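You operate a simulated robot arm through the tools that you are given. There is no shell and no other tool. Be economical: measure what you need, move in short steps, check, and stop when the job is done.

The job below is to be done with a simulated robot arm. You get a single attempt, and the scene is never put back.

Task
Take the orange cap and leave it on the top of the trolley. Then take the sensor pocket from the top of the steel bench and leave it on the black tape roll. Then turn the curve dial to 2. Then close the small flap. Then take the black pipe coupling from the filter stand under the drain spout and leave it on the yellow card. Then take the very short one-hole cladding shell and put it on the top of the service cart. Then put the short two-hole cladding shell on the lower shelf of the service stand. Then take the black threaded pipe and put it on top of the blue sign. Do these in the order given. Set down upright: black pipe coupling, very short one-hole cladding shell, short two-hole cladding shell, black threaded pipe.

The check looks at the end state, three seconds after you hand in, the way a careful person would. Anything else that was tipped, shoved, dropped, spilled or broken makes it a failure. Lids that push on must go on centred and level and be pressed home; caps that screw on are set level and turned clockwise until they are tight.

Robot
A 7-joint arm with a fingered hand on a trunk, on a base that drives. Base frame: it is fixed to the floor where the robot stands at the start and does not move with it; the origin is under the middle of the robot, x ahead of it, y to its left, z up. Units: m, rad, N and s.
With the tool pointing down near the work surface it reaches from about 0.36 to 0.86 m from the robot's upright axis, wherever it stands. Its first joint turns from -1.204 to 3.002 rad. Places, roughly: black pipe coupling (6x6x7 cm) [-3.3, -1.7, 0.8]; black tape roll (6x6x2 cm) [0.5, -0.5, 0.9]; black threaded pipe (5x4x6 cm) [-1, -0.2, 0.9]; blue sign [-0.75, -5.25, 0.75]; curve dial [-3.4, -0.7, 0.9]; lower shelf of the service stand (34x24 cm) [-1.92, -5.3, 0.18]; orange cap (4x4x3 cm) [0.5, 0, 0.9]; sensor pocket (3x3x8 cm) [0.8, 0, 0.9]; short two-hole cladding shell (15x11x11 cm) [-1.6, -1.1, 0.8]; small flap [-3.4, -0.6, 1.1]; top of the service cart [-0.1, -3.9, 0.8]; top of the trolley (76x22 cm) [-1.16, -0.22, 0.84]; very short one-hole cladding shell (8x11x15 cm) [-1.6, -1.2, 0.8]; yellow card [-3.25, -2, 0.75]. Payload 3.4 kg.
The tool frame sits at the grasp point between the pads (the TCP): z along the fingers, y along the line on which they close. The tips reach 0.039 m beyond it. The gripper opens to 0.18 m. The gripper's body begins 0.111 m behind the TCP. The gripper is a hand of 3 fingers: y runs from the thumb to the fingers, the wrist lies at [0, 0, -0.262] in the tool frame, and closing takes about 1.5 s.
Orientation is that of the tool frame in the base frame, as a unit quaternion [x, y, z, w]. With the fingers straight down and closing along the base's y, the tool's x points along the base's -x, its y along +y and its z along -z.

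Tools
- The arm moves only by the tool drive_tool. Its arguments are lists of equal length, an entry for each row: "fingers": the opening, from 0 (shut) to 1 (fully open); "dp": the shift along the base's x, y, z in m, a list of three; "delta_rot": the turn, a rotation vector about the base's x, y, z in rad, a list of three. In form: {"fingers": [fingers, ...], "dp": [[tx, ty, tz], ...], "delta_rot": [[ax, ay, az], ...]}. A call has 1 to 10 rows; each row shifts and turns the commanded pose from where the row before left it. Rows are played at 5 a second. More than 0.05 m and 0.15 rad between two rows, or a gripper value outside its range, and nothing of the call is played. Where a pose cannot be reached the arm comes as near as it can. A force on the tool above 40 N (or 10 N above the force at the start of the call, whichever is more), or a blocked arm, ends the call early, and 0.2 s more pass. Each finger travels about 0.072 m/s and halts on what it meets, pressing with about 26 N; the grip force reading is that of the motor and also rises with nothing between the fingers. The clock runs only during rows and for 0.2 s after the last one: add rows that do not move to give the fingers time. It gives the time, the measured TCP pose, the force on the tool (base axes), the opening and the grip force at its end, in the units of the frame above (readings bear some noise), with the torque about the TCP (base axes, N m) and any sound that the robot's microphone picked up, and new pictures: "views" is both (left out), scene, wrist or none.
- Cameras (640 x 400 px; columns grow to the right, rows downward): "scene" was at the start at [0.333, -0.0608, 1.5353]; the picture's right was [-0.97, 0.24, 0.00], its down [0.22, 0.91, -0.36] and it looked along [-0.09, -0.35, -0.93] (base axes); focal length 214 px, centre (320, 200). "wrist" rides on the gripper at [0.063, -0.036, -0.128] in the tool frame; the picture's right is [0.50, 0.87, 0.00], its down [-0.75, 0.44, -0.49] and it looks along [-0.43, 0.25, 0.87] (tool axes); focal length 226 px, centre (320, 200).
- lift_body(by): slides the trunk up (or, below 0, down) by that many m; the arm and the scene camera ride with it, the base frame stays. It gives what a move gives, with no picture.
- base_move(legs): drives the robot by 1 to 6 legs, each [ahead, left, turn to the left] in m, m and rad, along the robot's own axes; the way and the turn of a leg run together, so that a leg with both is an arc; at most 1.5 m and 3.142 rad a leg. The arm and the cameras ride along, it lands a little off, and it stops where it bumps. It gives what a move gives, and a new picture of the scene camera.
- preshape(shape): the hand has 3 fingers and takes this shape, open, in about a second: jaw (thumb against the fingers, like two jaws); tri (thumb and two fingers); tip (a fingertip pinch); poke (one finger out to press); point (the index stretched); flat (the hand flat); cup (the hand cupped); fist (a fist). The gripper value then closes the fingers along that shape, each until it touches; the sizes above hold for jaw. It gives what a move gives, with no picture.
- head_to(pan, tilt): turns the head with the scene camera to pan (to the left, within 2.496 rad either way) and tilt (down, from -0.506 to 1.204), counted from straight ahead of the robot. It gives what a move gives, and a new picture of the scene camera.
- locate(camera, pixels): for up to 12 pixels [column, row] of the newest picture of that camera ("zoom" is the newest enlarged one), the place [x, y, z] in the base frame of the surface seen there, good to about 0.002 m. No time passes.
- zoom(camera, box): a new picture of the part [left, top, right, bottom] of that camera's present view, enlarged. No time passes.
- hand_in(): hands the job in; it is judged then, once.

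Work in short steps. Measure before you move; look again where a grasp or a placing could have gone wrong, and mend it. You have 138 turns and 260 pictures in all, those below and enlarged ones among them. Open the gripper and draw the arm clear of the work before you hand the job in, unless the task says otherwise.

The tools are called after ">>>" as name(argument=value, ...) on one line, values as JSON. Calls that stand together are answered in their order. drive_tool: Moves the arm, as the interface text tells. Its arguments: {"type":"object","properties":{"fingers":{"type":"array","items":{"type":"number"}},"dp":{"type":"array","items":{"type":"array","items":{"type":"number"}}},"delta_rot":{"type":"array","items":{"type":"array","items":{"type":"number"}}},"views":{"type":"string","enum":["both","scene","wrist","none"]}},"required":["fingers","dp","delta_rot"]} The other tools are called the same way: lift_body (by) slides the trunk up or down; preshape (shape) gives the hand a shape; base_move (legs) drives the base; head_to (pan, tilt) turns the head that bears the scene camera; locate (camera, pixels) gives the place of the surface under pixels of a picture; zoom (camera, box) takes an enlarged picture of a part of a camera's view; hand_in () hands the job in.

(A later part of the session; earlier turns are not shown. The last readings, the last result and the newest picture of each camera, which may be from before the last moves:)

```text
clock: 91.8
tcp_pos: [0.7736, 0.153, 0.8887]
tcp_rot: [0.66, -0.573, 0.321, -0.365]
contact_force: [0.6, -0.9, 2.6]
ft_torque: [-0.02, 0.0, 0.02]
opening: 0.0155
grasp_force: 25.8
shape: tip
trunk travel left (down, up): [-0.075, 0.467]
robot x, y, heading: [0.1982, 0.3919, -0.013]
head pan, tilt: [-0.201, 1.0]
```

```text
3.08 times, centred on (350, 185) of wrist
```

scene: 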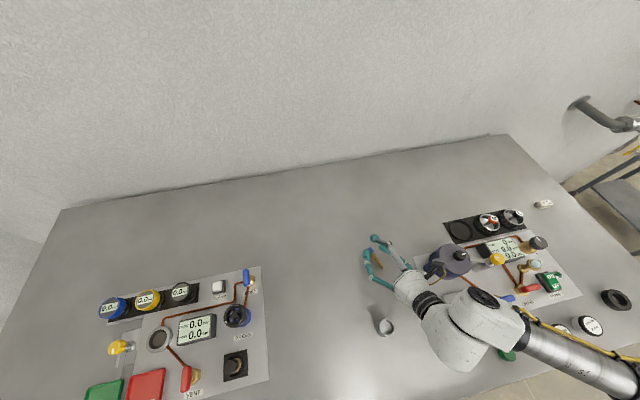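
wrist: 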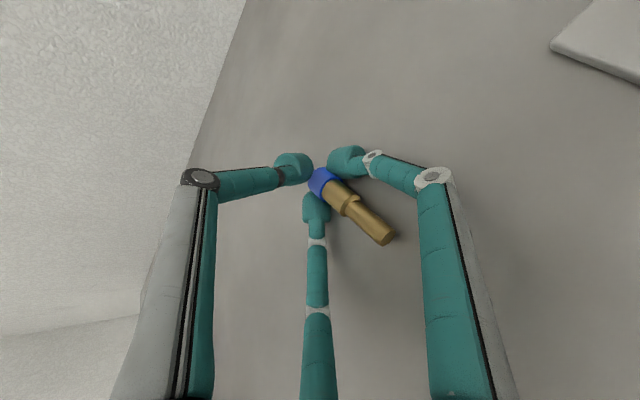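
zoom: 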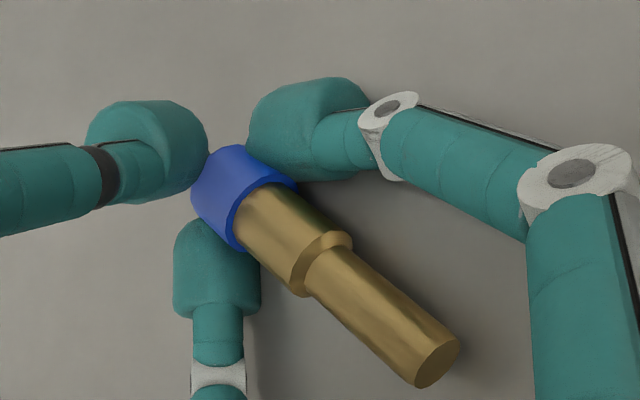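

Gripped (opening 0.0155 = head diameter). I lift straight up and check.

>>> drive_tool(fingers=[0, 0, 0, 0, 0, 0], dp=[[0, 0, 0.02], [0, 0, 0.03], [0, 0, 0.04], [0, 0, 0.04], [0, 0, 0.04], [0, 0, 0]], delta_rot=[[0, 0, 0], [0, 0, 0], [0, 0, 0], [0, 0, 0], [0, 0, 0], [0, 0, 0]])

```text
clock: 93.2
tcp_pos: [0.7733, 0.1527, 1.0578]
tcp_rot: [0.66, -0.573, 0.32, -0.365]
contact_force: [0.1, 0.2, -1.3]
ft_torque: [0.0, 0.0, -0.01]
opening: 0.0
grasp_force: 26.6
shape: tip
trunk travel left (down, up): [-0.075, 0.467]
robot x, y, heading: [0.1972, 0.3966, -0.015]
head pan, tilt: [-0.201, 1.0]
```

scene: 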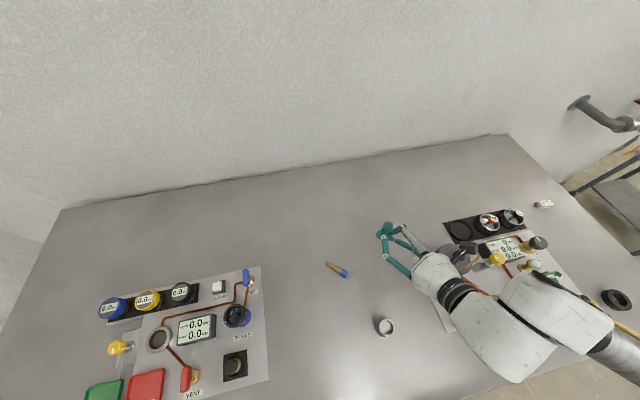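
wrist: 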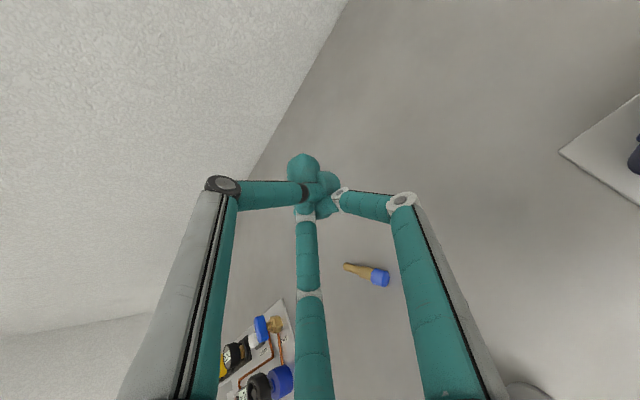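

It slipped out while lifting and fell ~on the bench at scene (337,268), clear of other things. I measure it again.

>>> zoom(camera="scene", box=[307, 245, 371, 285])

>>> locate(camera="scene", pixels=[[327, 263], [332, 265], [338, 268], [343, 271], [346, 273]])

>>> locate(camera="wrist", pixels=[[347, 266], [360, 271], [374, 276], [380, 277], [387, 277]])

```text
10.00 times, centred on (339, 265) of scene
```

zoom: 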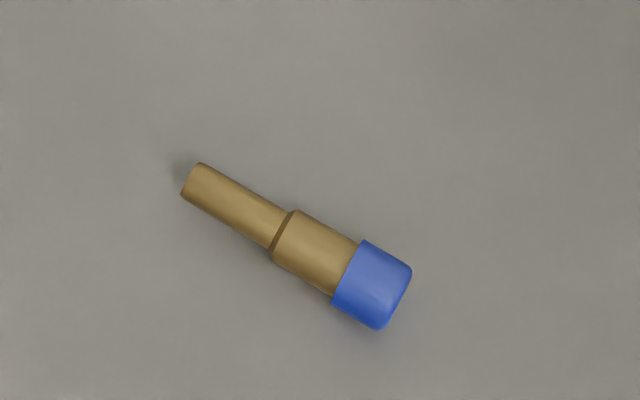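

```text
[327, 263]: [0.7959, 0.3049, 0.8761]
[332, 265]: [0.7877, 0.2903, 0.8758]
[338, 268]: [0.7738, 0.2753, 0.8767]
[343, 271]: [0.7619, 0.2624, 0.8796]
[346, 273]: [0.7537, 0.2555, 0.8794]
```

```text
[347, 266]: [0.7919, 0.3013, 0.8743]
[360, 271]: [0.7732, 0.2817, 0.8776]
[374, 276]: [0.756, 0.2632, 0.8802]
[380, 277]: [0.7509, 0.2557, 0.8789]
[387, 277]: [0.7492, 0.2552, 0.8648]
```

Axis stem→head points to 230°, head end ≈ (0.749,0.2505). I untilt the hand, yaw -0.32 so a finger points past the head end, open, and shift the base 0.15 left.

>>> drive_tool(fingers=[0.2, 0.4, 0.5, 0.5, 0.5, 0.5, 0.5, 0.5, 0.5, 0.5], dp=[[0, 0, 0], [0, 0, 0], [0, 0, 0], [0, 0, 0], [0, 0, 0], [0, 0, 0], [0, 0, 0], [0, 0, 0], [0, 0, 0], [0, 0, 0]], delta_rot=[[-0.0193, 0.1434, 0], [-0.0193, 0.1434, 0], [-0.0193, 0.1434, 0], [-0.0193, 0.1434, 0], [-0.0193, 0.1434, 0], [-0.0193, 0.1434, 0], [-0.0193, 0.1434, 0], [0, 0, -0.107], [0, 0, -0.107], [0, 0, -0.107]], views="none")

>>> base_move(legs=[[0, 0.15, 0]])

>>> drive_tool(fingers=[0.5, 0.5], dp=[[0, 0, 0], [0, 0, 0]], delta_rot=[[0, 0, 0], [0, 0, 0]], views="wrist")

```text
clock: 95.4
tcp_pos: [0.7736, 0.1526, 1.059]
tcp_rot: [-0.64, 0.768, 0.0, 0.001]
contact_force: [0.3, 0.2, 0.9]
ft_torque: [-0.03, 0.0, 0.04]
opening: 0.0894
grasp_force: 0.1
shape: tip
trunk travel left (down, up): [-0.075, 0.467]
robot x, y, heading: [0.1988, 0.3966, -0.018]
head pan, tilt: [-0.201, 1.0]
```

```text
clock: 96.8
tcp_pos: [0.7769, 0.3057, 1.0583]
tcp_rot: [-0.642, 0.767, 0.001, 0.001]
contact_force: [-0.4, 0.1, 0.8]
ft_torque: [0.0, 0.02, -0.01]
opening: 0.0894
grasp_force: 0.1
shape: tip
trunk travel left (down, up): [-0.075, 0.467]
robot x, y, heading: [0.2048, 0.5477, -0.012]
head pan, tilt: [-0.201, 1.0]
```

scene: 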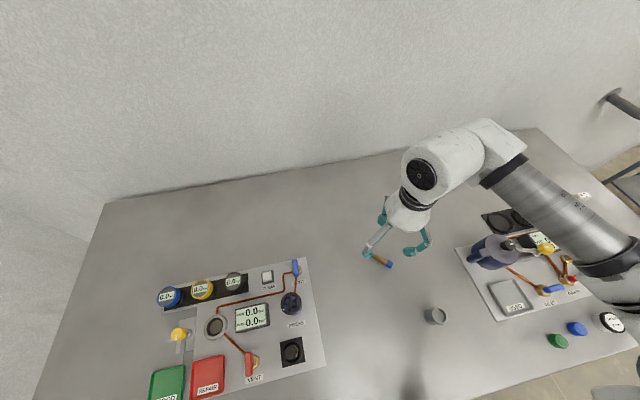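

```text
clock: 97.4
tcp_pos: [0.7722, 0.2966, 1.0618]
tcp_rot: [-0.641, 0.768, 0.001, 0.003]
contact_force: [0.3, -0.3, 0.9]
ft_torque: [0.1, -0.03, 0.0]
opening: 0.0895
grasp_force: 0.1
shape: tip
trunk travel left (down, up): [-0.075, 0.467]
robot x, y, heading: [0.2007, 0.5404, -0.014]
head pan, tilt: [-0.201, 1.0]
```

wrist: 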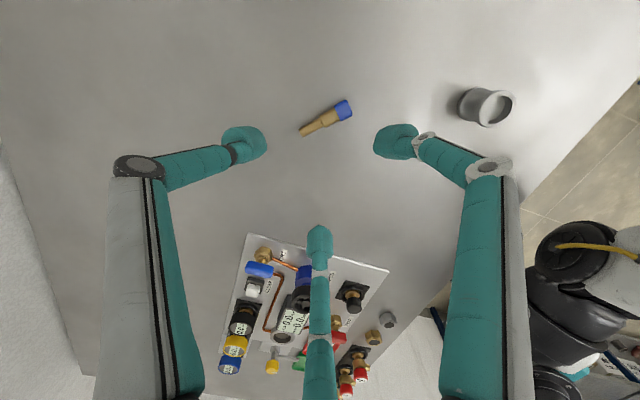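

Aligned with the right finger. I move over the head end and descend to ~0.925.

>>> drive_tool(fingers=[0.5, 0.4, 0.35, 0.3, 0.3, 0.3], dp=[[-0.011, -0.023, -0.03], [-0.01, -0.0205, -0.03], [0, 0, -0.04], [0, 0, -0.036], [0, 0, 0], [0, 0, 0]], delta_rot=[[0, 0, 0], [0, 0, 0], [0, 0, 0], [0, 0, 0], [0, 0, 0], [0, 0, 0]], views="wrist")

>>> zoom(camera="wrist", box=[240, 110, 400, 230])

```text
clock: 98.8
tcp_pos: [0.7528, 0.2663, 0.9265]
tcp_rot: [-0.641, 0.767, -0.003, 0.001]
contact_force: [0.0, -0.4, -0.3]
ft_torque: [0.04, 0.03, 0.01]
opening: 0.0544
grasp_force: 0.0
shape: tip
trunk travel left (down, up): [-0.075, 0.467]
robot x, y, heading: [0.198, 0.5445, -0.014]
head pan, tilt: [-0.201, 1.0]
```

wrist: 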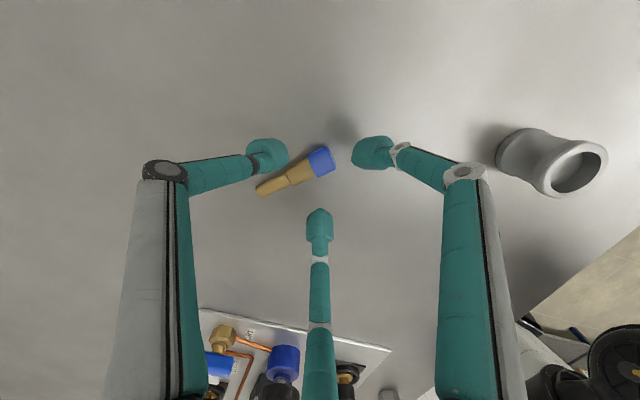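

```text
3.33 times, centred on (320, 170) of wrist
```

zoom: 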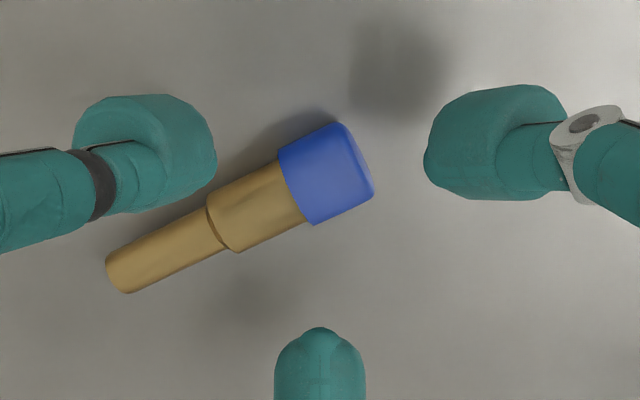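

The head is almost under the centre; I shift (-0.0046,-0.0117) so the end finger only just meets the end, lower to ~0.902, and recheck before closing.

>>> drive_tool(fingers=[0.28, 0.25, 0.25, 0.25, 0.25], dp=[[-0.0046, -0.0117, 0], [0, 0, -0.012], [0, 0, -0.013], [0, 0, 0], [0, 0, 0]], delta_rot=[[0, 0, 0], [0, 0, 0], [0, 0, 0], [0, 0, 0], [0, 0, 0]], views="wrist")

>>> zoom(camera="wrist", box=[240, 110, 400, 230])

```text
clock: 100.0
tcp_pos: [0.7493, 0.2662, 0.9045]
tcp_rot: [-0.642, 0.767, -0.008, -0.004]
contact_force: [0.3, 0.2, 0.0]
ft_torque: [-0.03, -0.01, -0.01]
opening: 0.0453
grasp_force: 0.0
shape: tip
trunk travel left (down, up): [-0.075, 0.467]
robot x, y, heading: [0.201, 0.5447, -0.011]
head pan, tilt: [-0.201, 1.0]
```

wrist: 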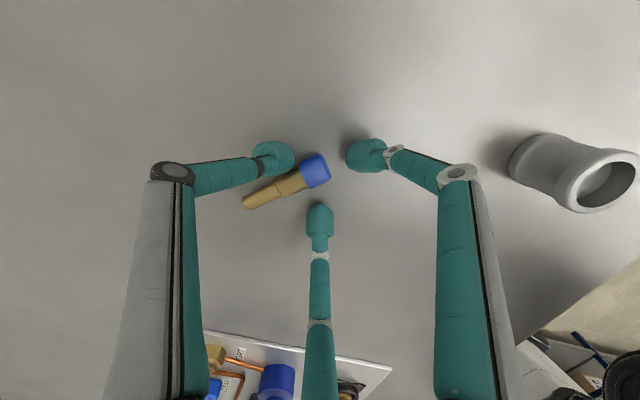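

```text
3.33 times, centred on (320, 170) of wrist
```

zoom: 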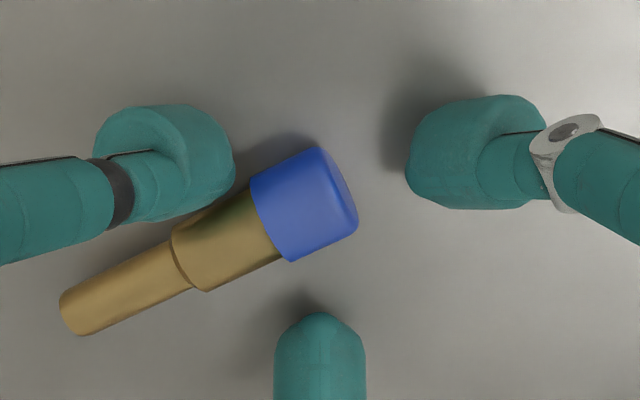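

The y-shift did not take effect (still 0.266). I command -0.011 in y again with settling time.

>>> drive_tool(fingers=[0.25, 0.25, 0.25, 0.25], dp=[[0, -0.006, 0.001], [0, -0.005, 0], [0, 0, 0], [0, 0, 0]], delta_rot=[[0, 0, 0], [0, 0, 0], [0, 0, 0], [0, 0, 0]], views="wrist")

>>> zoom(camera="wrist", box=[240, 110, 400, 230])

```text
clock: 101.0
tcp_pos: [0.7471, 0.2528, 0.9061]
tcp_rot: [-0.641, 0.767, -0.006, -0.003]
contact_force: [0.2, -0.8, -0.6]
ft_torque: [-0.02, -0.01, 0.0]
opening: 0.0454
grasp_force: 0.1
shape: tip
trunk travel left (down, up): [-0.075, 0.467]
robot x, y, heading: [0.2, 0.5465, -0.013]
head pan, tilt: [-0.201, 1.0]
```

wrist: 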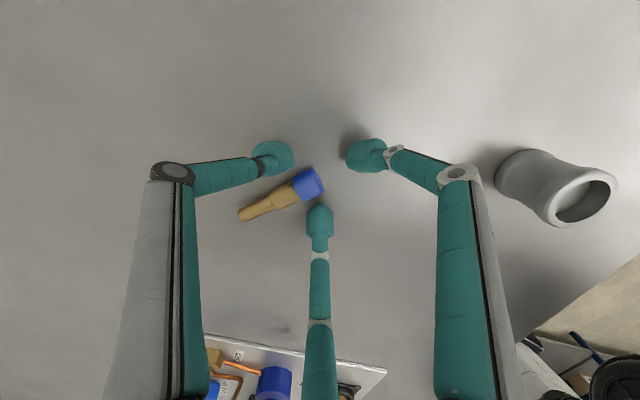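

```text
3.33 times, centred on (320, 170) of wrist
```

zoom: 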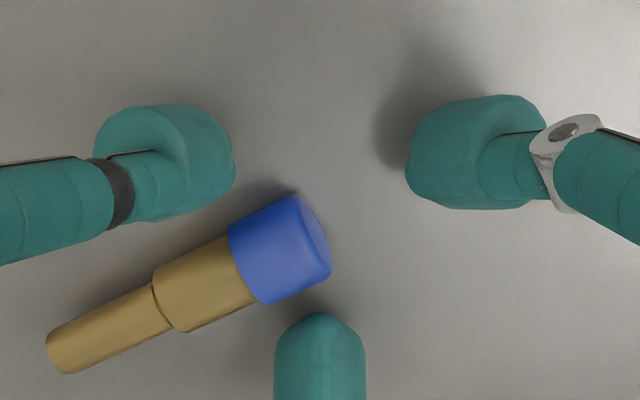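

Now the head sits midway between the left and bottom tips. I lower 3 mm and close.

>>> drive_tool(fingers=[0.25, 0.2, 0.15, 0.1, 0.05, 0, 0, 0], dp=[[0, 0, -0.004], [0, 0, 0], [0, 0, 0], [0, 0, 0], [0, 0, 0], [0, 0, 0], [0, 0, 0], [0, 0, 0]], delta_rot=[[0, 0, 0], [0, 0, 0], [0, 0, 0], [0, 0, 0], [0, 0, 0], [0, 0, 0], [0, 0, 0], [0, 0, 0]], views="wrist")

>>> zoom(camera="wrist", box=[240, 110, 400, 230])

```text
clock: 102.8
tcp_pos: [0.7471, 0.2505, 0.9007]
tcp_rot: [-0.641, 0.767, -0.006, -0.002]
contact_force: [-0.8, -0.1, 0.1]
ft_torque: [-0.03, 0.02, 0.0]
opening: 0.0109
grasp_force: 25.8
shape: tip
trunk travel left (down, up): [-0.075, 0.467]
robot x, y, heading: [0.1977, 0.5499, -0.016]
head pan, tilt: [-0.201, 1.0]
```

wrist: 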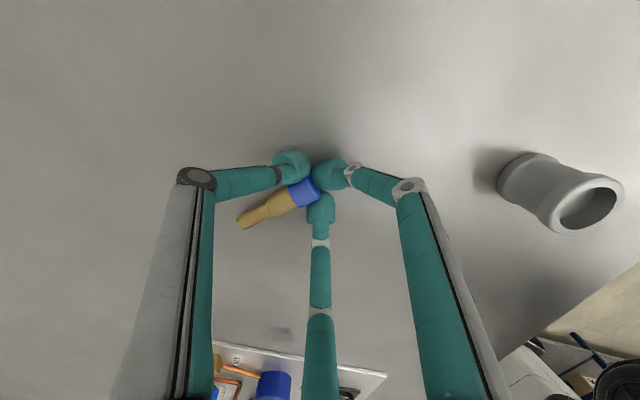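

```text
3.33 times, centred on (320, 170) of wrist
```

zoom: 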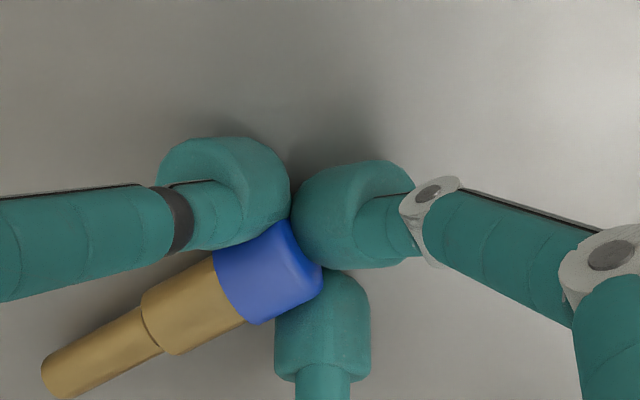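

The head is pinched by two tips with the third at its end. I lift 3 cm and check.

>>> drive_tool(fingers=[0, 0, 0, 0], dp=[[0, 0, 0.01], [0, 0, 0.01], [0, 0, 0.01], [0, 0, 0]], delta_rot=[[0, 0, 0], [0, 0, 0], [0, 0, 0], [0, 0, 0]], views="wrist")

```text
clock: 103.8
tcp_pos: [0.7458, 0.2504, 0.9306]
tcp_rot: [-0.642, 0.767, -0.006, -0.003]
contact_force: [0.0, -0.3, -0.6]
ft_torque: [-0.02, 0.05, 0.02]
opening: 0.0107
grasp_force: 25.7
shape: tip
trunk travel left (down, up): [-0.075, 0.467]
robot x, y, heading: [0.2043, 0.5446, -0.013]
head pan, tilt: [-0.201, 1.0]
```

wrist: 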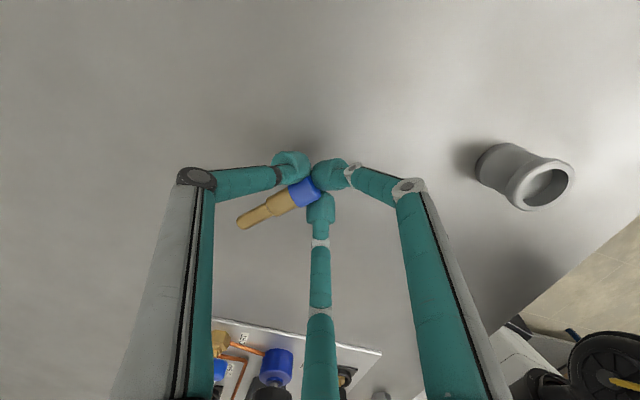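

Held and level. I raise the trunk 0.15 m for clearance and drive to the tape roll.

>>> lift_body(by=0.15)

>>> base_move(legs=[[-0.17, 0, 0], [0, -0.745, 0]])

>>> head_to(pan=-0.7, tilt=1.15)

>>> drive_tool(fingers=[0, 0], dp=[[0, 0, 0], [0, 0, 0]], delta_rot=[[0, 0, 0], [0, 0, 0]], views="wrist")

```text
clock: 105.5
tcp_pos: [0.7465, 0.2498, 1.0794]
tcp_rot: [-0.641, 0.767, -0.006, -0.003]
contact_force: [0.6, -0.4, -0.8]
ft_torque: [-0.04, 0.03, 0.01]
opening: 0.011
grasp_force: 26.3
shape: tip
trunk travel left (down, up): [-0.225, 0.317]
robot x, y, heading: [0.1989, 0.5457, -0.019]
head pan, tilt: [-0.201, 1.0]
```

```text
clock: 110.7
tcp_pos: [0.5753, -0.5029, 1.0818]
tcp_rot: [-0.645, 0.764, -0.006, -0.002]
contact_force: [0.1, 0.0, -1.0]
ft_torque: [-0.06, 0.0, -0.01]
opening: 0.011
grasp_force: 26.6
shape: tip
trunk travel left (down, up): [-0.225, 0.317]
robot x, y, heading: [0.0286, -0.2126, -0.01]
head pan, tilt: [-0.201, 1.0]
```

scene: 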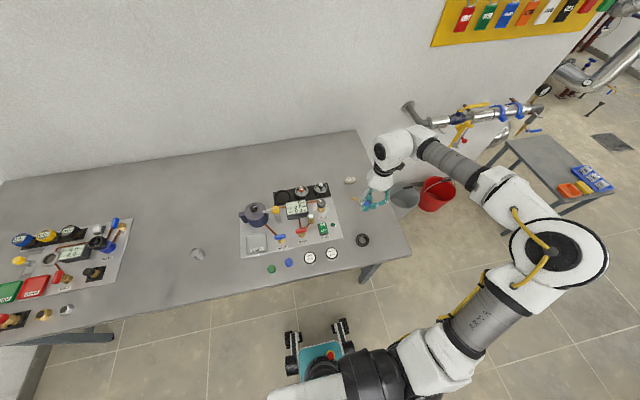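

```text
clock: 111.6
tcp_pos: [0.5729, -0.5008, 1.0834]
tcp_rot: [-0.645, 0.764, -0.009, -0.001]
contact_force: [0.5, -0.6, -0.3]
ft_torque: [-0.03, 0.06, 0.01]
opening: 0.0107
grasp_force: 26.1
shape: tip
trunk travel left (down, up): [-0.225, 0.317]
robot x, y, heading: [0.026, -0.2125, -0.005]
head pan, tilt: [-0.7, 1.15]
```

scene: 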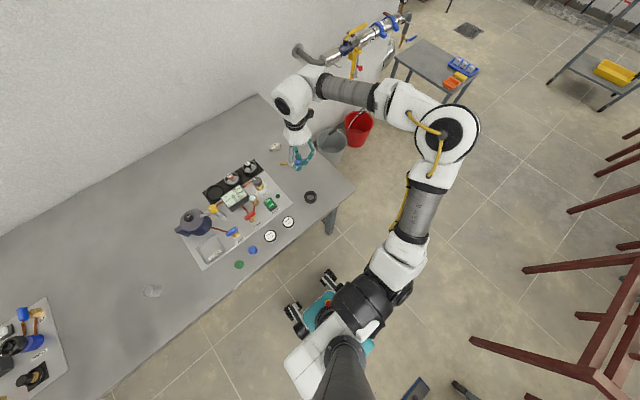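

```text
clock: 112.2
tcp_pos: [0.5726, -0.5, 1.0832]
tcp_rot: [-0.645, 0.764, -0.009, -0.002]
contact_force: [0.4, 0.0, -0.7]
ft_torque: [-0.03, 0.01, 0.01]
opening: 0.0109
grasp_force: 26.1
shape: tip
trunk travel left (down, up): [-0.225, 0.317]
robot x, y, heading: [0.0269, -0.2096, -0.01]
head pan, tilt: [-0.7, 1.15]
```

wrist: 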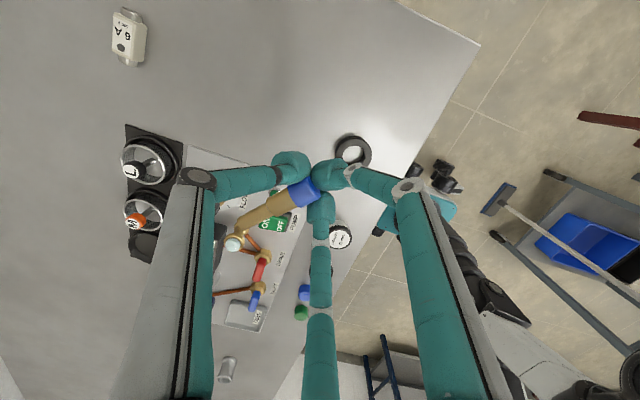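

Still held. I measure the roll at wrist (353,152) and in the scene (310,197).

>>> zoom(camera="wrist", box=[313, 120, 393, 180])

>>> locate(camera="wrist", pixels=[[337, 150], [369, 150], [353, 137], [353, 152], [346, 163], [365, 163]])

>>> zoom(camera="scene", box=[270, 130, 350, 220])

```text
6.67 times, centred on (353, 150) of wrist
```

zoom: 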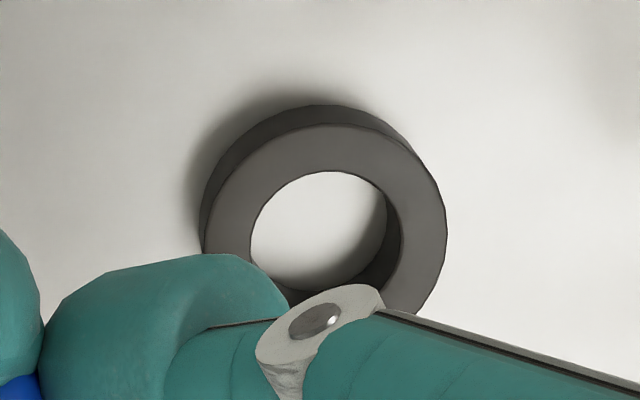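

```text
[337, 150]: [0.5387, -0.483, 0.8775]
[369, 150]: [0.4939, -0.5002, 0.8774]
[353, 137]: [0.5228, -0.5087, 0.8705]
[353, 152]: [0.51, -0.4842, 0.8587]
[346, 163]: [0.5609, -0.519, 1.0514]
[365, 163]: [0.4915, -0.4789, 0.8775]
```

```text
4.44 times, centred on (310, 175) of scene
```

zoom: 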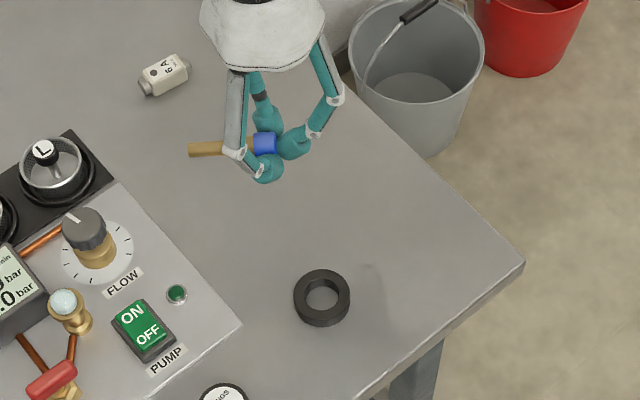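

>>> locate(camera="zoom", pixels=[[300, 290], [346, 290], [322, 274], [322, 317], [305, 307], [340, 307], [323, 295]])

```text
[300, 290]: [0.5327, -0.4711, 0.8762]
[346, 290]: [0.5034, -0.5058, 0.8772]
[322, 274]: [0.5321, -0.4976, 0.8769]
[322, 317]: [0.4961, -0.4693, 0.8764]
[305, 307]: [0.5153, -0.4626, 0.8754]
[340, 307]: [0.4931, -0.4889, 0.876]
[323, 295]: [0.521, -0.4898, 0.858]
```

Roll centre ≈ (0.5145,-0.486), top 0.877. I measure the held pocket's axis.

>>> zoom(camera="wrist", box=[200, 150, 360, 270])

>>> locate(camera="wrist", pixels=[[240, 223], [252, 217], [270, 208], [285, 201], [303, 191], [312, 188]])

```text
3.33 times, centred on (280, 210) of wrist
```

zoom: 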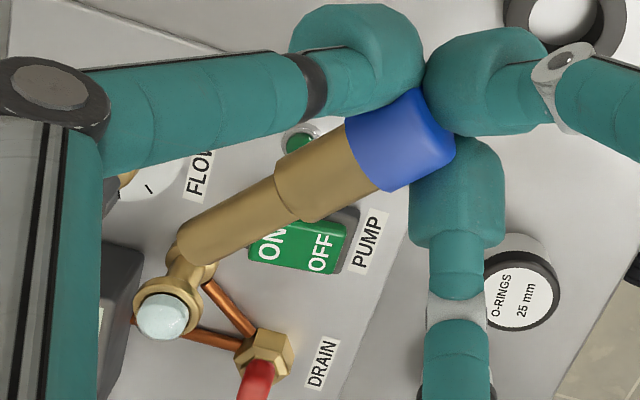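

```text
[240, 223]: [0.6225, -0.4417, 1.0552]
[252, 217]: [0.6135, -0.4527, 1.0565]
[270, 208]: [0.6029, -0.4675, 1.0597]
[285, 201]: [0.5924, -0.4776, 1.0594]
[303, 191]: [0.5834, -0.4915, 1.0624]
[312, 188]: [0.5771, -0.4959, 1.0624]
```

I move so that the pocket's middle is over the roll's centre, then check.

>>> drive_tool(fingers=[0, 0, 0, 0, 0], dp=[[-0.04, -0.006, 0], [-0.04, -0.0055, 0], [0, 0, -0.03], [0, 0, 0], [0, 0, 0]], delta_rot=[[0, 0, 0], [0, 0, 0], [0, 0, 0], [0, 0, 0], [0, 0, 0]], views="none")

>>> lift_body(by=-0.1)

>>> drive_tool(fingers=[0, 0], dp=[[0, 0, 0], [0, 0, 0]], delta_rot=[[0, 0, 0], [0, 0, 0]])

```text
clock: 113.4
tcp_pos: [0.4947, -0.5107, 1.0522]
tcp_rot: [-0.645, 0.764, -0.008, -0.002]
contact_force: [1.2, 0.5, -0.7]
ft_torque: [-0.03, 0.03, 0.01]
opening: 0.0108
grasp_force: 26.0
shape: tip
trunk travel left (down, up): [-0.225, 0.317]
robot x, y, heading: [0.0285, -0.2123, -0.004]
head pan, tilt: [-0.7, 1.15]
```

```text
clock: 114.8
tcp_pos: [0.4922, -0.5106, 0.9538]
tcp_rot: [-0.644, 0.765, -0.009, -0.001]
contact_force: [-0.5, -0.2, -1.2]
ft_torque: [-0.01, 0.02, 0.03]
opening: 0.0106
grasp_force: 26.3
shape: tip
trunk travel left (down, up): [-0.125, 0.417]
robot x, y, heading: [0.0275, -0.2104, -0.006]
head pan, tilt: [-0.7, 1.15]
```

```text
clock: 115.4
tcp_pos: [0.4921, -0.5121, 0.9527]
tcp_rot: [-0.645, 0.764, -0.009, -0.001]
contact_force: [-0.3, 0.0, -1.2]
ft_torque: [-0.02, 0.02, 0.01]
opening: 0.0108
grasp_force: 25.4
shape: tip
trunk travel left (down, up): [-0.125, 0.417]
robot x, y, heading: [0.0253, -0.2125, -0.01]
head pan, tilt: [-0.7, 1.15]
```

scene: 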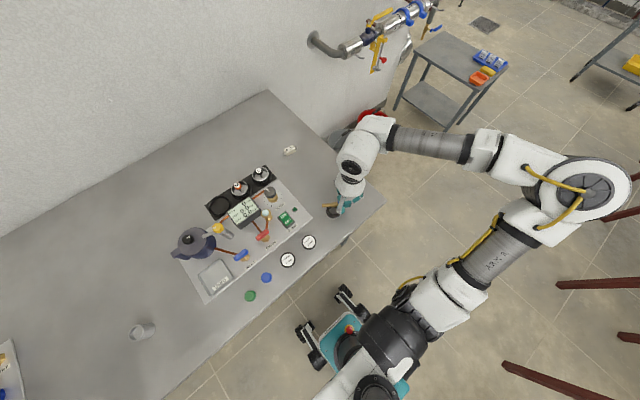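
wrist: 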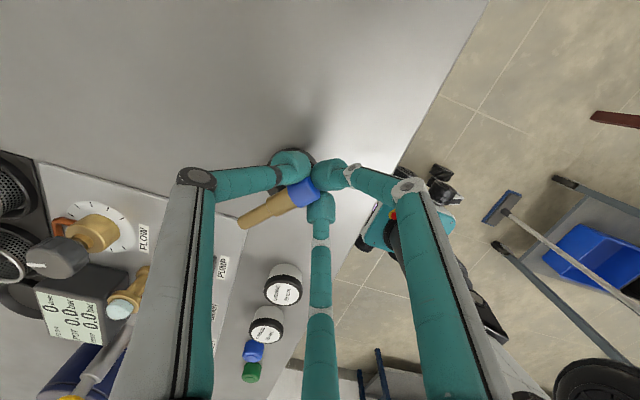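

Positioned per readings. I lower to just above the roll and zoom to check from the side.

>>> drive_tool(fingers=[0, 0, 0, 0], dp=[[0.001, 0, -0.015], [0, 0, -0.011], [0, 0, 0], [0, 0, 0]], delta_rot=[[0, 0, 0], [0, 0, 0], [0, 0, 0], [0, 0, 0]], views="scene")

>>> zoom(camera="scene", box=[300, 170, 390, 230])

>>> zoom(camera="wrist", box=[220, 110, 380, 240])

```text
clock: 116.4
tcp_pos: [0.4938, -0.5124, 0.9265]
tcp_rot: [-0.645, 0.764, -0.009, -0.002]
contact_force: [1.2, -0.2, 0.0]
ft_torque: [-0.02, 0.01, -0.01]
opening: 0.0106
grasp_force: 25.8
shape: tip
trunk travel left (down, up): [-0.125, 0.417]
robot x, y, heading: [0.0251, -0.2165, -0.005]
head pan, tilt: [-0.7, 1.15]
```

scene: 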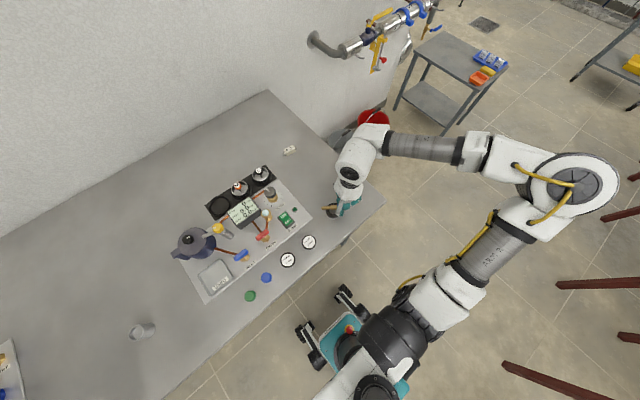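

```text
6.67 times, centred on (345, 200) of scene
```

zoom: 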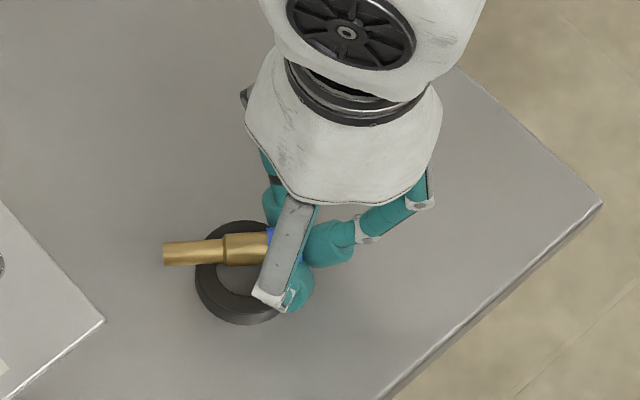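

```text
3.08 times, centred on (300, 175) of wrist
```

zoom: 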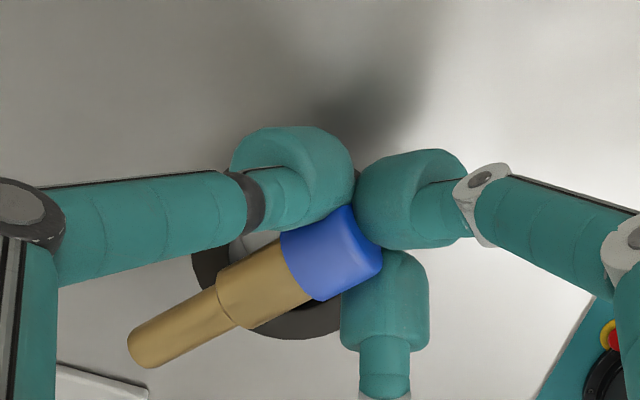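

The stem seems to overhang more than planned; I measure both in this picture.

>>> locate(camera="wrist", pixels=[[242, 224], [255, 216], [270, 208], [285, 200], [303, 191], [313, 187], [267, 193], [300, 217]])

>>> locate(camera="scene", pixels=[[322, 207], [328, 206], [333, 206], [328, 213], [333, 217], [337, 217], [331, 216]])

```text
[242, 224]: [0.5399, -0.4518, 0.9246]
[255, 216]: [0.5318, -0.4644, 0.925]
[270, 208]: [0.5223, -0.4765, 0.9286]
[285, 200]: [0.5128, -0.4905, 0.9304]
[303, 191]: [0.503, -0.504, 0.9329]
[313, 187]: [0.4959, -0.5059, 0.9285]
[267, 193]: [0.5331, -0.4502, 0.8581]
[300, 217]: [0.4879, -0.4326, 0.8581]
```

```text
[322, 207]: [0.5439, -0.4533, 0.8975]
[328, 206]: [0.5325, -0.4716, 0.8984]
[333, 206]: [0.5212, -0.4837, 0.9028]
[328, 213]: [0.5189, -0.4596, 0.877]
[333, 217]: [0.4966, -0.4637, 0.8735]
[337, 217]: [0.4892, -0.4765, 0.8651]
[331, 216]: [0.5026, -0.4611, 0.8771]
```

Numbers confirm the pocket's middle is over the roll centre. I creep down until contact.

>>> drive_tool(fingers=[0, 0, 0, 0], dp=[[0, 0, -0.003], [0, 0, -0.002], [0, 0, -0.002], [0, 0, 0]], delta_rot=[[0, 0, 0], [0, 0, 0], [0, 0, 0], [0, 0, 0]], views="scene")

>>> zoom(camera="scene", box=[310, 185, 370, 225])

```text
clock: 117.4
tcp_pos: [0.4935, -0.5108, 0.9194]
tcp_rot: [-0.644, 0.765, -0.009, -0.002]
contact_force: [-0.5, -0.6, -0.3]
ft_torque: [-0.03, -0.01, 0.02]
opening: 0.0105
grasp_force: 26.2
shape: tip
trunk travel left (down, up): [-0.125, 0.417]
robot x, y, heading: [0.0272, -0.2183, -0.009]
head pan, tilt: [-0.7, 1.15]
```

scene: 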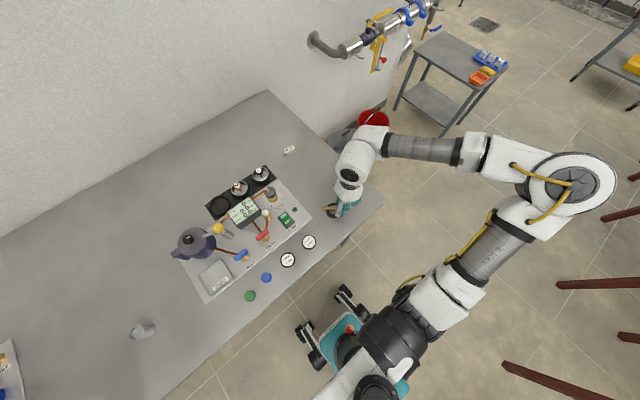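

```text
10.00 times, centred on (340, 205) of scene
```

zoom: 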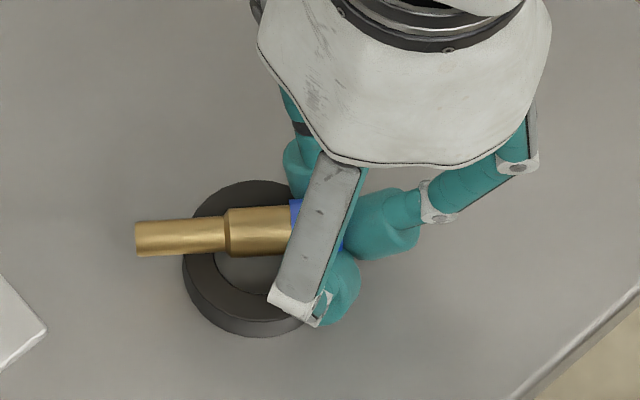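

Well centred but not touching yet. I creep further.

>>> drive_tool(fingers=[0, 0, 0, 0, 0], dp=[[0, 0, -0.0015], [0, 0, -0.0015], [0, 0, -0.001], [0, 0, -0.001], [0, 0, 0]], delta_rot=[[0, 0, 0], [0, 0, 0], [0, 0, 0], [0, 0, 0], [0, 0, 0]], views="none")

```text
clock: 118.6
tcp_pos: [0.4932, -0.5101, 0.9175]
tcp_rot: [-0.645, 0.764, -0.01, 0.0]
contact_force: [3.5, -1.0, 27.2]
ft_torque: [0.09, -0.39, -0.05]
opening: 0.0119
grasp_force: 26.2
shape: tip
trunk travel left (down, up): [-0.125, 0.417]
robot x, y, heading: [0.0294, -0.2152, -0.01]
head pan, tilt: [-0.7, 1.15]
```

Contact (27 N). I relieve by 3 mm, then open slowly.

>>> drive_tool(fingers=[0, 0, 0.08, 0.12, 0.16, 0.22, 0.3, 0.35, 0.35], dp=[[0, 0, 0.0025], [0, 0, 0], [0, 0, 0], [0, 0, 0], [0, 0, 0], [0, 0, 0], [0, 0, 0], [0, 0, 0], [0, 0, 0]], delta_rot=[[0, 0, 0], [0, 0, 0], [0, 0, 0], [0, 0, 0], [0, 0, 0], [0, 0, 0], [0, 0, 0], [0, 0, 0], [0, 0, 0]])

>>> zoom(camera="scene", box=[310, 185, 370, 225])

```text
clock: 120.6
tcp_pos: [0.4935, -0.5109, 0.9173]
tcp_rot: [-0.645, 0.764, -0.008, -0.001]
contact_force: [0.5, 0.3, -0.5]
ft_torque: [0.0, -0.02, -0.02]
opening: 0.0623
grasp_force: 0.0
shape: tip
trunk travel left (down, up): [-0.125, 0.417]
robot x, y, heading: [0.0255, -0.2172, -0.005]
head pan, tilt: [-0.7, 1.15]
```

scene: 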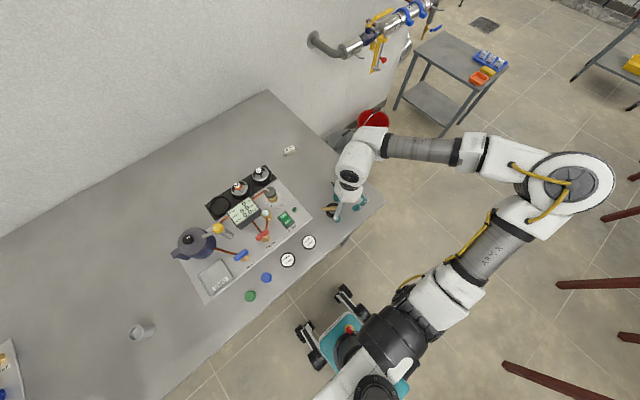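
wrist: 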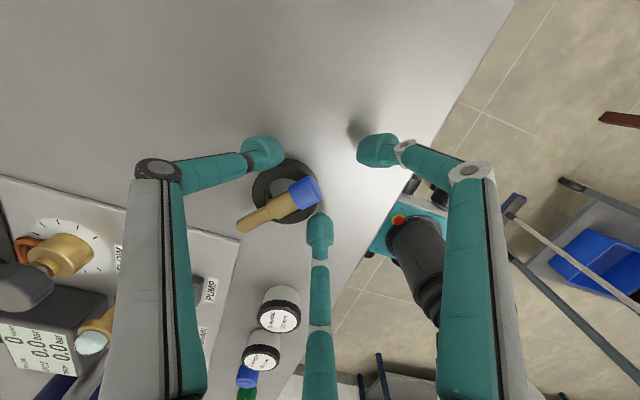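

```text
10.00 times, centred on (340, 205) of scene
```

zoom: 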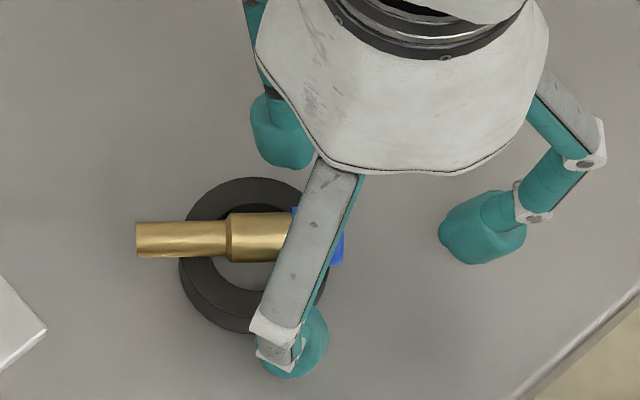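

The pocket lies across the roll. I rise straight up.

>>> drive_tool(fingers=[0.4, 0.4, 0.4, 0.4, 0.4], dp=[[0, 0, 0.02], [0, 0, 0.03], [0, 0, 0.04], [0, 0, 0.04], [0, 0, 0]], delta_rot=[[0, 0, 0], [0, 0, 0], [0, 0, 0], [0, 0, 0], [0, 0, 0]], views="wrist")

>>> lift_body(by=0.1)

>>> head_to(pan=-2.45, tilt=0.35)

```text
clock: 121.8
tcp_pos: [0.4951, -0.5129, 1.0495]
tcp_rot: [-0.645, 0.764, -0.008, -0.003]
contact_force: [0.9, 0.3, -0.1]
ft_torque: [0.01, -0.01, -0.02]
opening: 0.0712
grasp_force: 0.2
shape: tip
trunk travel left (down, up): [-0.125, 0.417]
robot x, y, heading: [0.0285, -0.2178, -0.007]
head pan, tilt: [-0.7, 1.15]
```

wrist: 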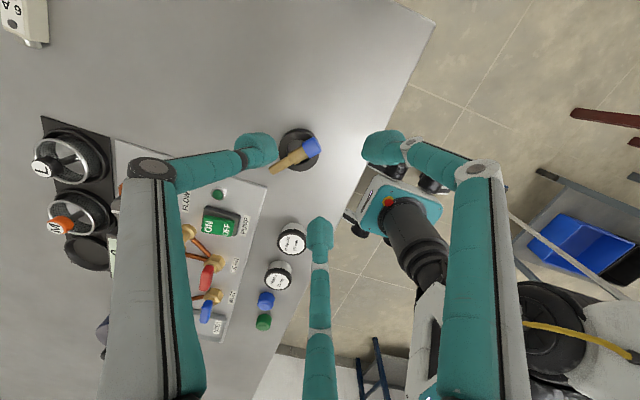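

```text
clock: 123.1
tcp_pos: [0.4954, -0.5118, 1.147]
tcp_rot: [-0.645, 0.764, -0.008, -0.002]
contact_force: [0.1, 0.1, 0.0]
ft_torque: [0.01, 0.0, 0.02]
opening: 0.0713
grasp_force: 0.0
shape: tip
trunk travel left (down, up): [-0.225, 0.317]
robot x, y, heading: [0.0296, -0.2119, -0.01]
head pan, tilt: [-0.7, 1.15]
```

```text
clock: 124.9
tcp_pos: [0.4935, -0.5127, 1.1471]
tcp_rot: [-0.645, 0.764, -0.009, -0.002]
contact_force: [0.2, 0.5, 0.5]
ft_torque: [0.0, -0.03, 0.0]
opening: 0.0717
grasp_force: 0.2
shape: tip
trunk travel left (down, up): [-0.225, 0.317]
robot x, y, heading: [0.0248, -0.2135, -0.006]
head pan, tilt: [-2.45, 0.351]
```

scene: 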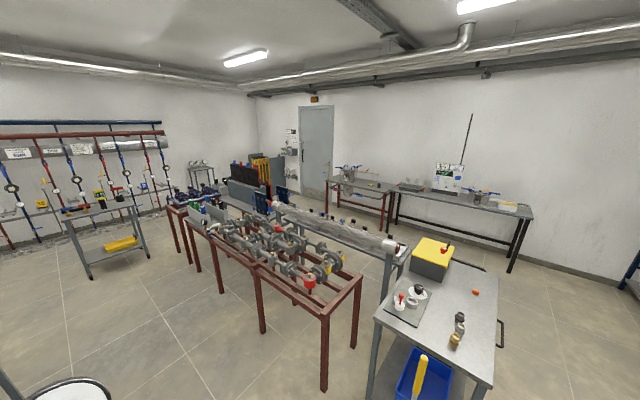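

Pocket rests on the roll. Next the dial device, at the bench on the far wall (455,180). I go around the trolley's +y side backwards, then turn to face -x.

>>> base_move(legs=[[0, 0.62, 0], [-1.5, 0, 0], [-0.75, 0, 0], [0, 0, 3.14]])

>>> head_to(pan=0.3, tilt=0.5)

```text
clock: 146.4
tcp_pos: [-2.6938, 0.6784, 1.148]
tcp_rot: [0.762, 0.648, 0.002, -0.009]
contact_force: [-0.6, -0.4, 0.1]
ft_torque: [0.0, -0.06, 0.01]
opening: 0.0717
grasp_force: 0.0
shape: tip
trunk travel left (down, up): [-0.225, 0.317]
robot x, y, heading: [-2.2239, 0.3826, -3.138]
head pan, tilt: [-2.45, 0.351]
```

scene: 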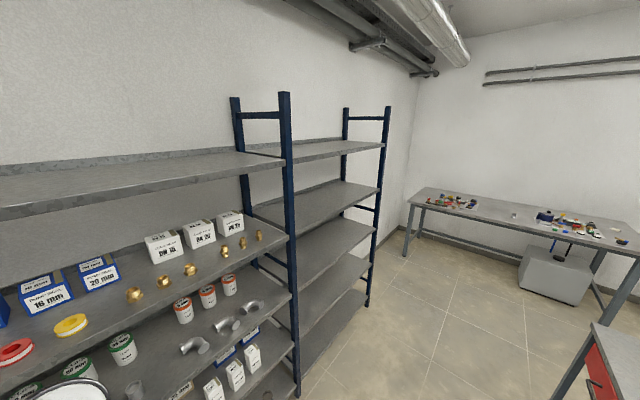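

```text
clock: 148.8
tcp_pos: [-2.6912, 0.6713, 1.1509]
tcp_rot: [0.762, 0.647, 0.004, -0.011]
contact_force: [0.1, 0.3, -0.5]
ft_torque: [0.01, 0.01, 0.02]
opening: 0.0715
grasp_force: 0.1
shape: tip
trunk travel left (down, up): [-0.225, 0.317]
robot x, y, heading: [-2.2212, 0.3854, -3.141]
head pan, tilt: [0.3, 0.499]
```

scene: 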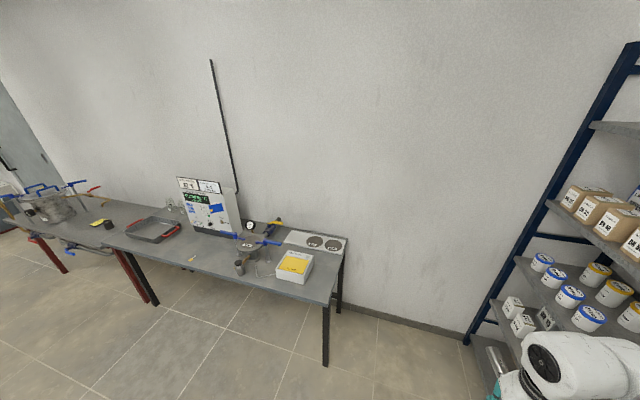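

I measure the device and bench edge, and look to the left for the pipe racks.

>>> zoom(camera="scene", box=[160, 160, 300, 280])

>>> locate(camera="scene", pixels=[[210, 185], [195, 210], [215, 210], [215, 232], [190, 255], [320, 300], [295, 265], [330, 360], [155, 300]])

>>> head_to(pan=1.3, tilt=0.7)

```text
3.33 times, centred on (230, 220) of scene
```

zoom: 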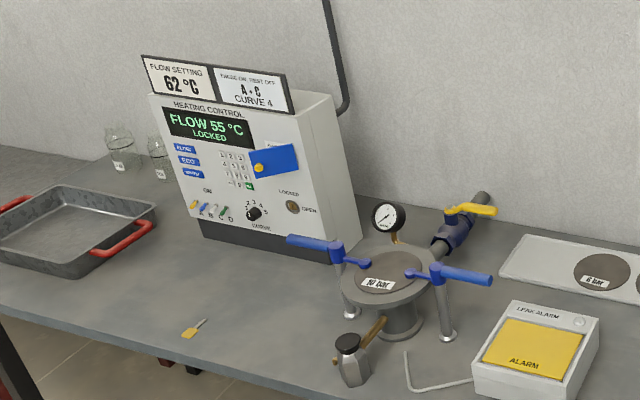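

```text
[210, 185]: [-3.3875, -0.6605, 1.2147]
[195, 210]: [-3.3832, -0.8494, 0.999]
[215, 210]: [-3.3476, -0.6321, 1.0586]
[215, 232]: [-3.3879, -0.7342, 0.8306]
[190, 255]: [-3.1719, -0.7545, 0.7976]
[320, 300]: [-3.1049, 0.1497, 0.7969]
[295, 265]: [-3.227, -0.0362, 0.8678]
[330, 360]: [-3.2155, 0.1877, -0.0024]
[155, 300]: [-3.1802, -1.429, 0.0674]
```

```text
clock: 150.1
tcp_pos: [-2.6911, 0.6712, 1.1499]
tcp_rot: [0.762, 0.648, 0.004, -0.011]
contact_force: [-0.2, -0.2, -0.1]
ft_torque: [0.01, 0.0, 0.02]
opening: 0.0718
grasp_force: 0.1
shape: tip
trunk travel left (down, up): [-0.225, 0.317]
robot x, y, heading: [-2.2239, 0.3837, -3.14]
head pan, tilt: [1.3, 0.7]
```

scene: 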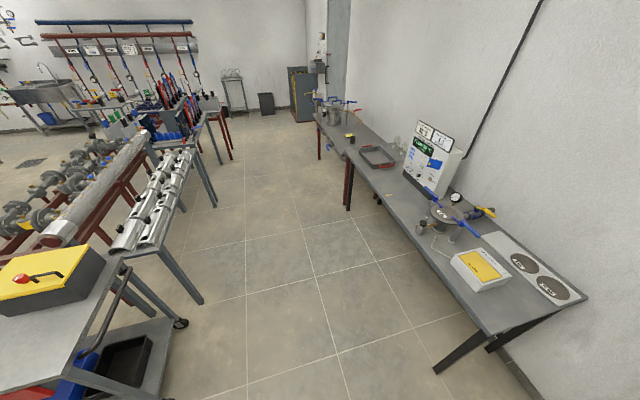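

Clear aisle. Device front is at x≈-3.385, bench edge x≈-3.1. I go to about (-2.5,-1.0) and look at the panel.

>>> base_move(legs=[[0, 1.38, 0], [0.28, 0, 0]])

>>> head_to(pan=-0.15, tilt=0.55)

>>> zoom(camera="scene", box=[230, 60, 450, 260])

```text
clock: 158.6
tcp_pos: [-2.9829, -0.6984, 1.1484]
tcp_rot: [0.771, 0.637, 0.002, -0.009]
contact_force: [0.0, -0.3, -0.3]
ft_torque: [0.01, -0.02, 0.01]
opening: 0.0715
grasp_force: 0.1
shape: tip
trunk travel left (down, up): [-0.225, 0.317]
robot x, y, heading: [-2.524, -1.0045, 3.113]
head pan, tilt: [1.3, 0.7]
```

scene: 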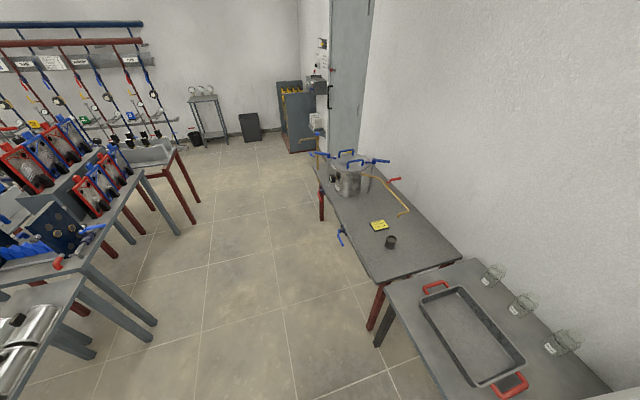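

```text
clock: 160.2
tcp_pos: [-2.9815, -0.7053, 1.1506]
tcp_rot: [0.771, 0.637, 0.003, -0.011]
contact_force: [0.6, -0.3, 0.0]
ft_torque: [-0.02, -0.02, 0.01]
opening: 0.0716
grasp_force: 0.2
shape: tip
trunk travel left (down, up): [-0.225, 0.317]
robot x, y, heading: [-2.5224, -0.9997, 3.115]
head pan, tilt: [-0.15, 0.55]
```

scene: 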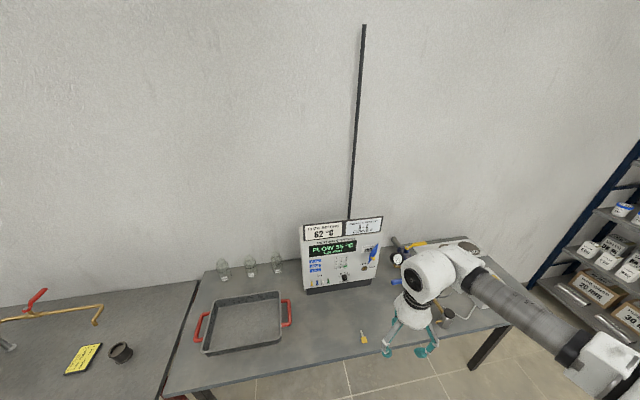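

```text
2.00 times, centred on (340, 160) of scene
```

zoom: 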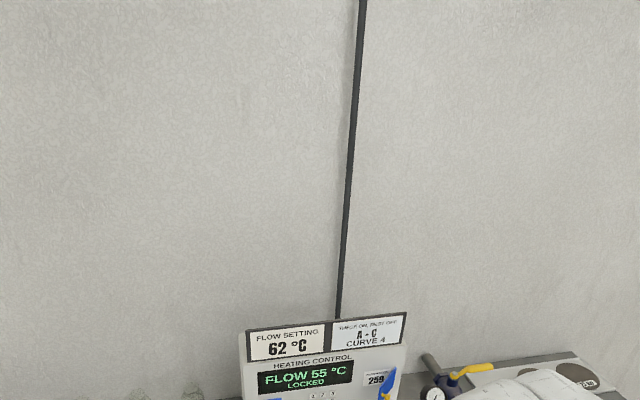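

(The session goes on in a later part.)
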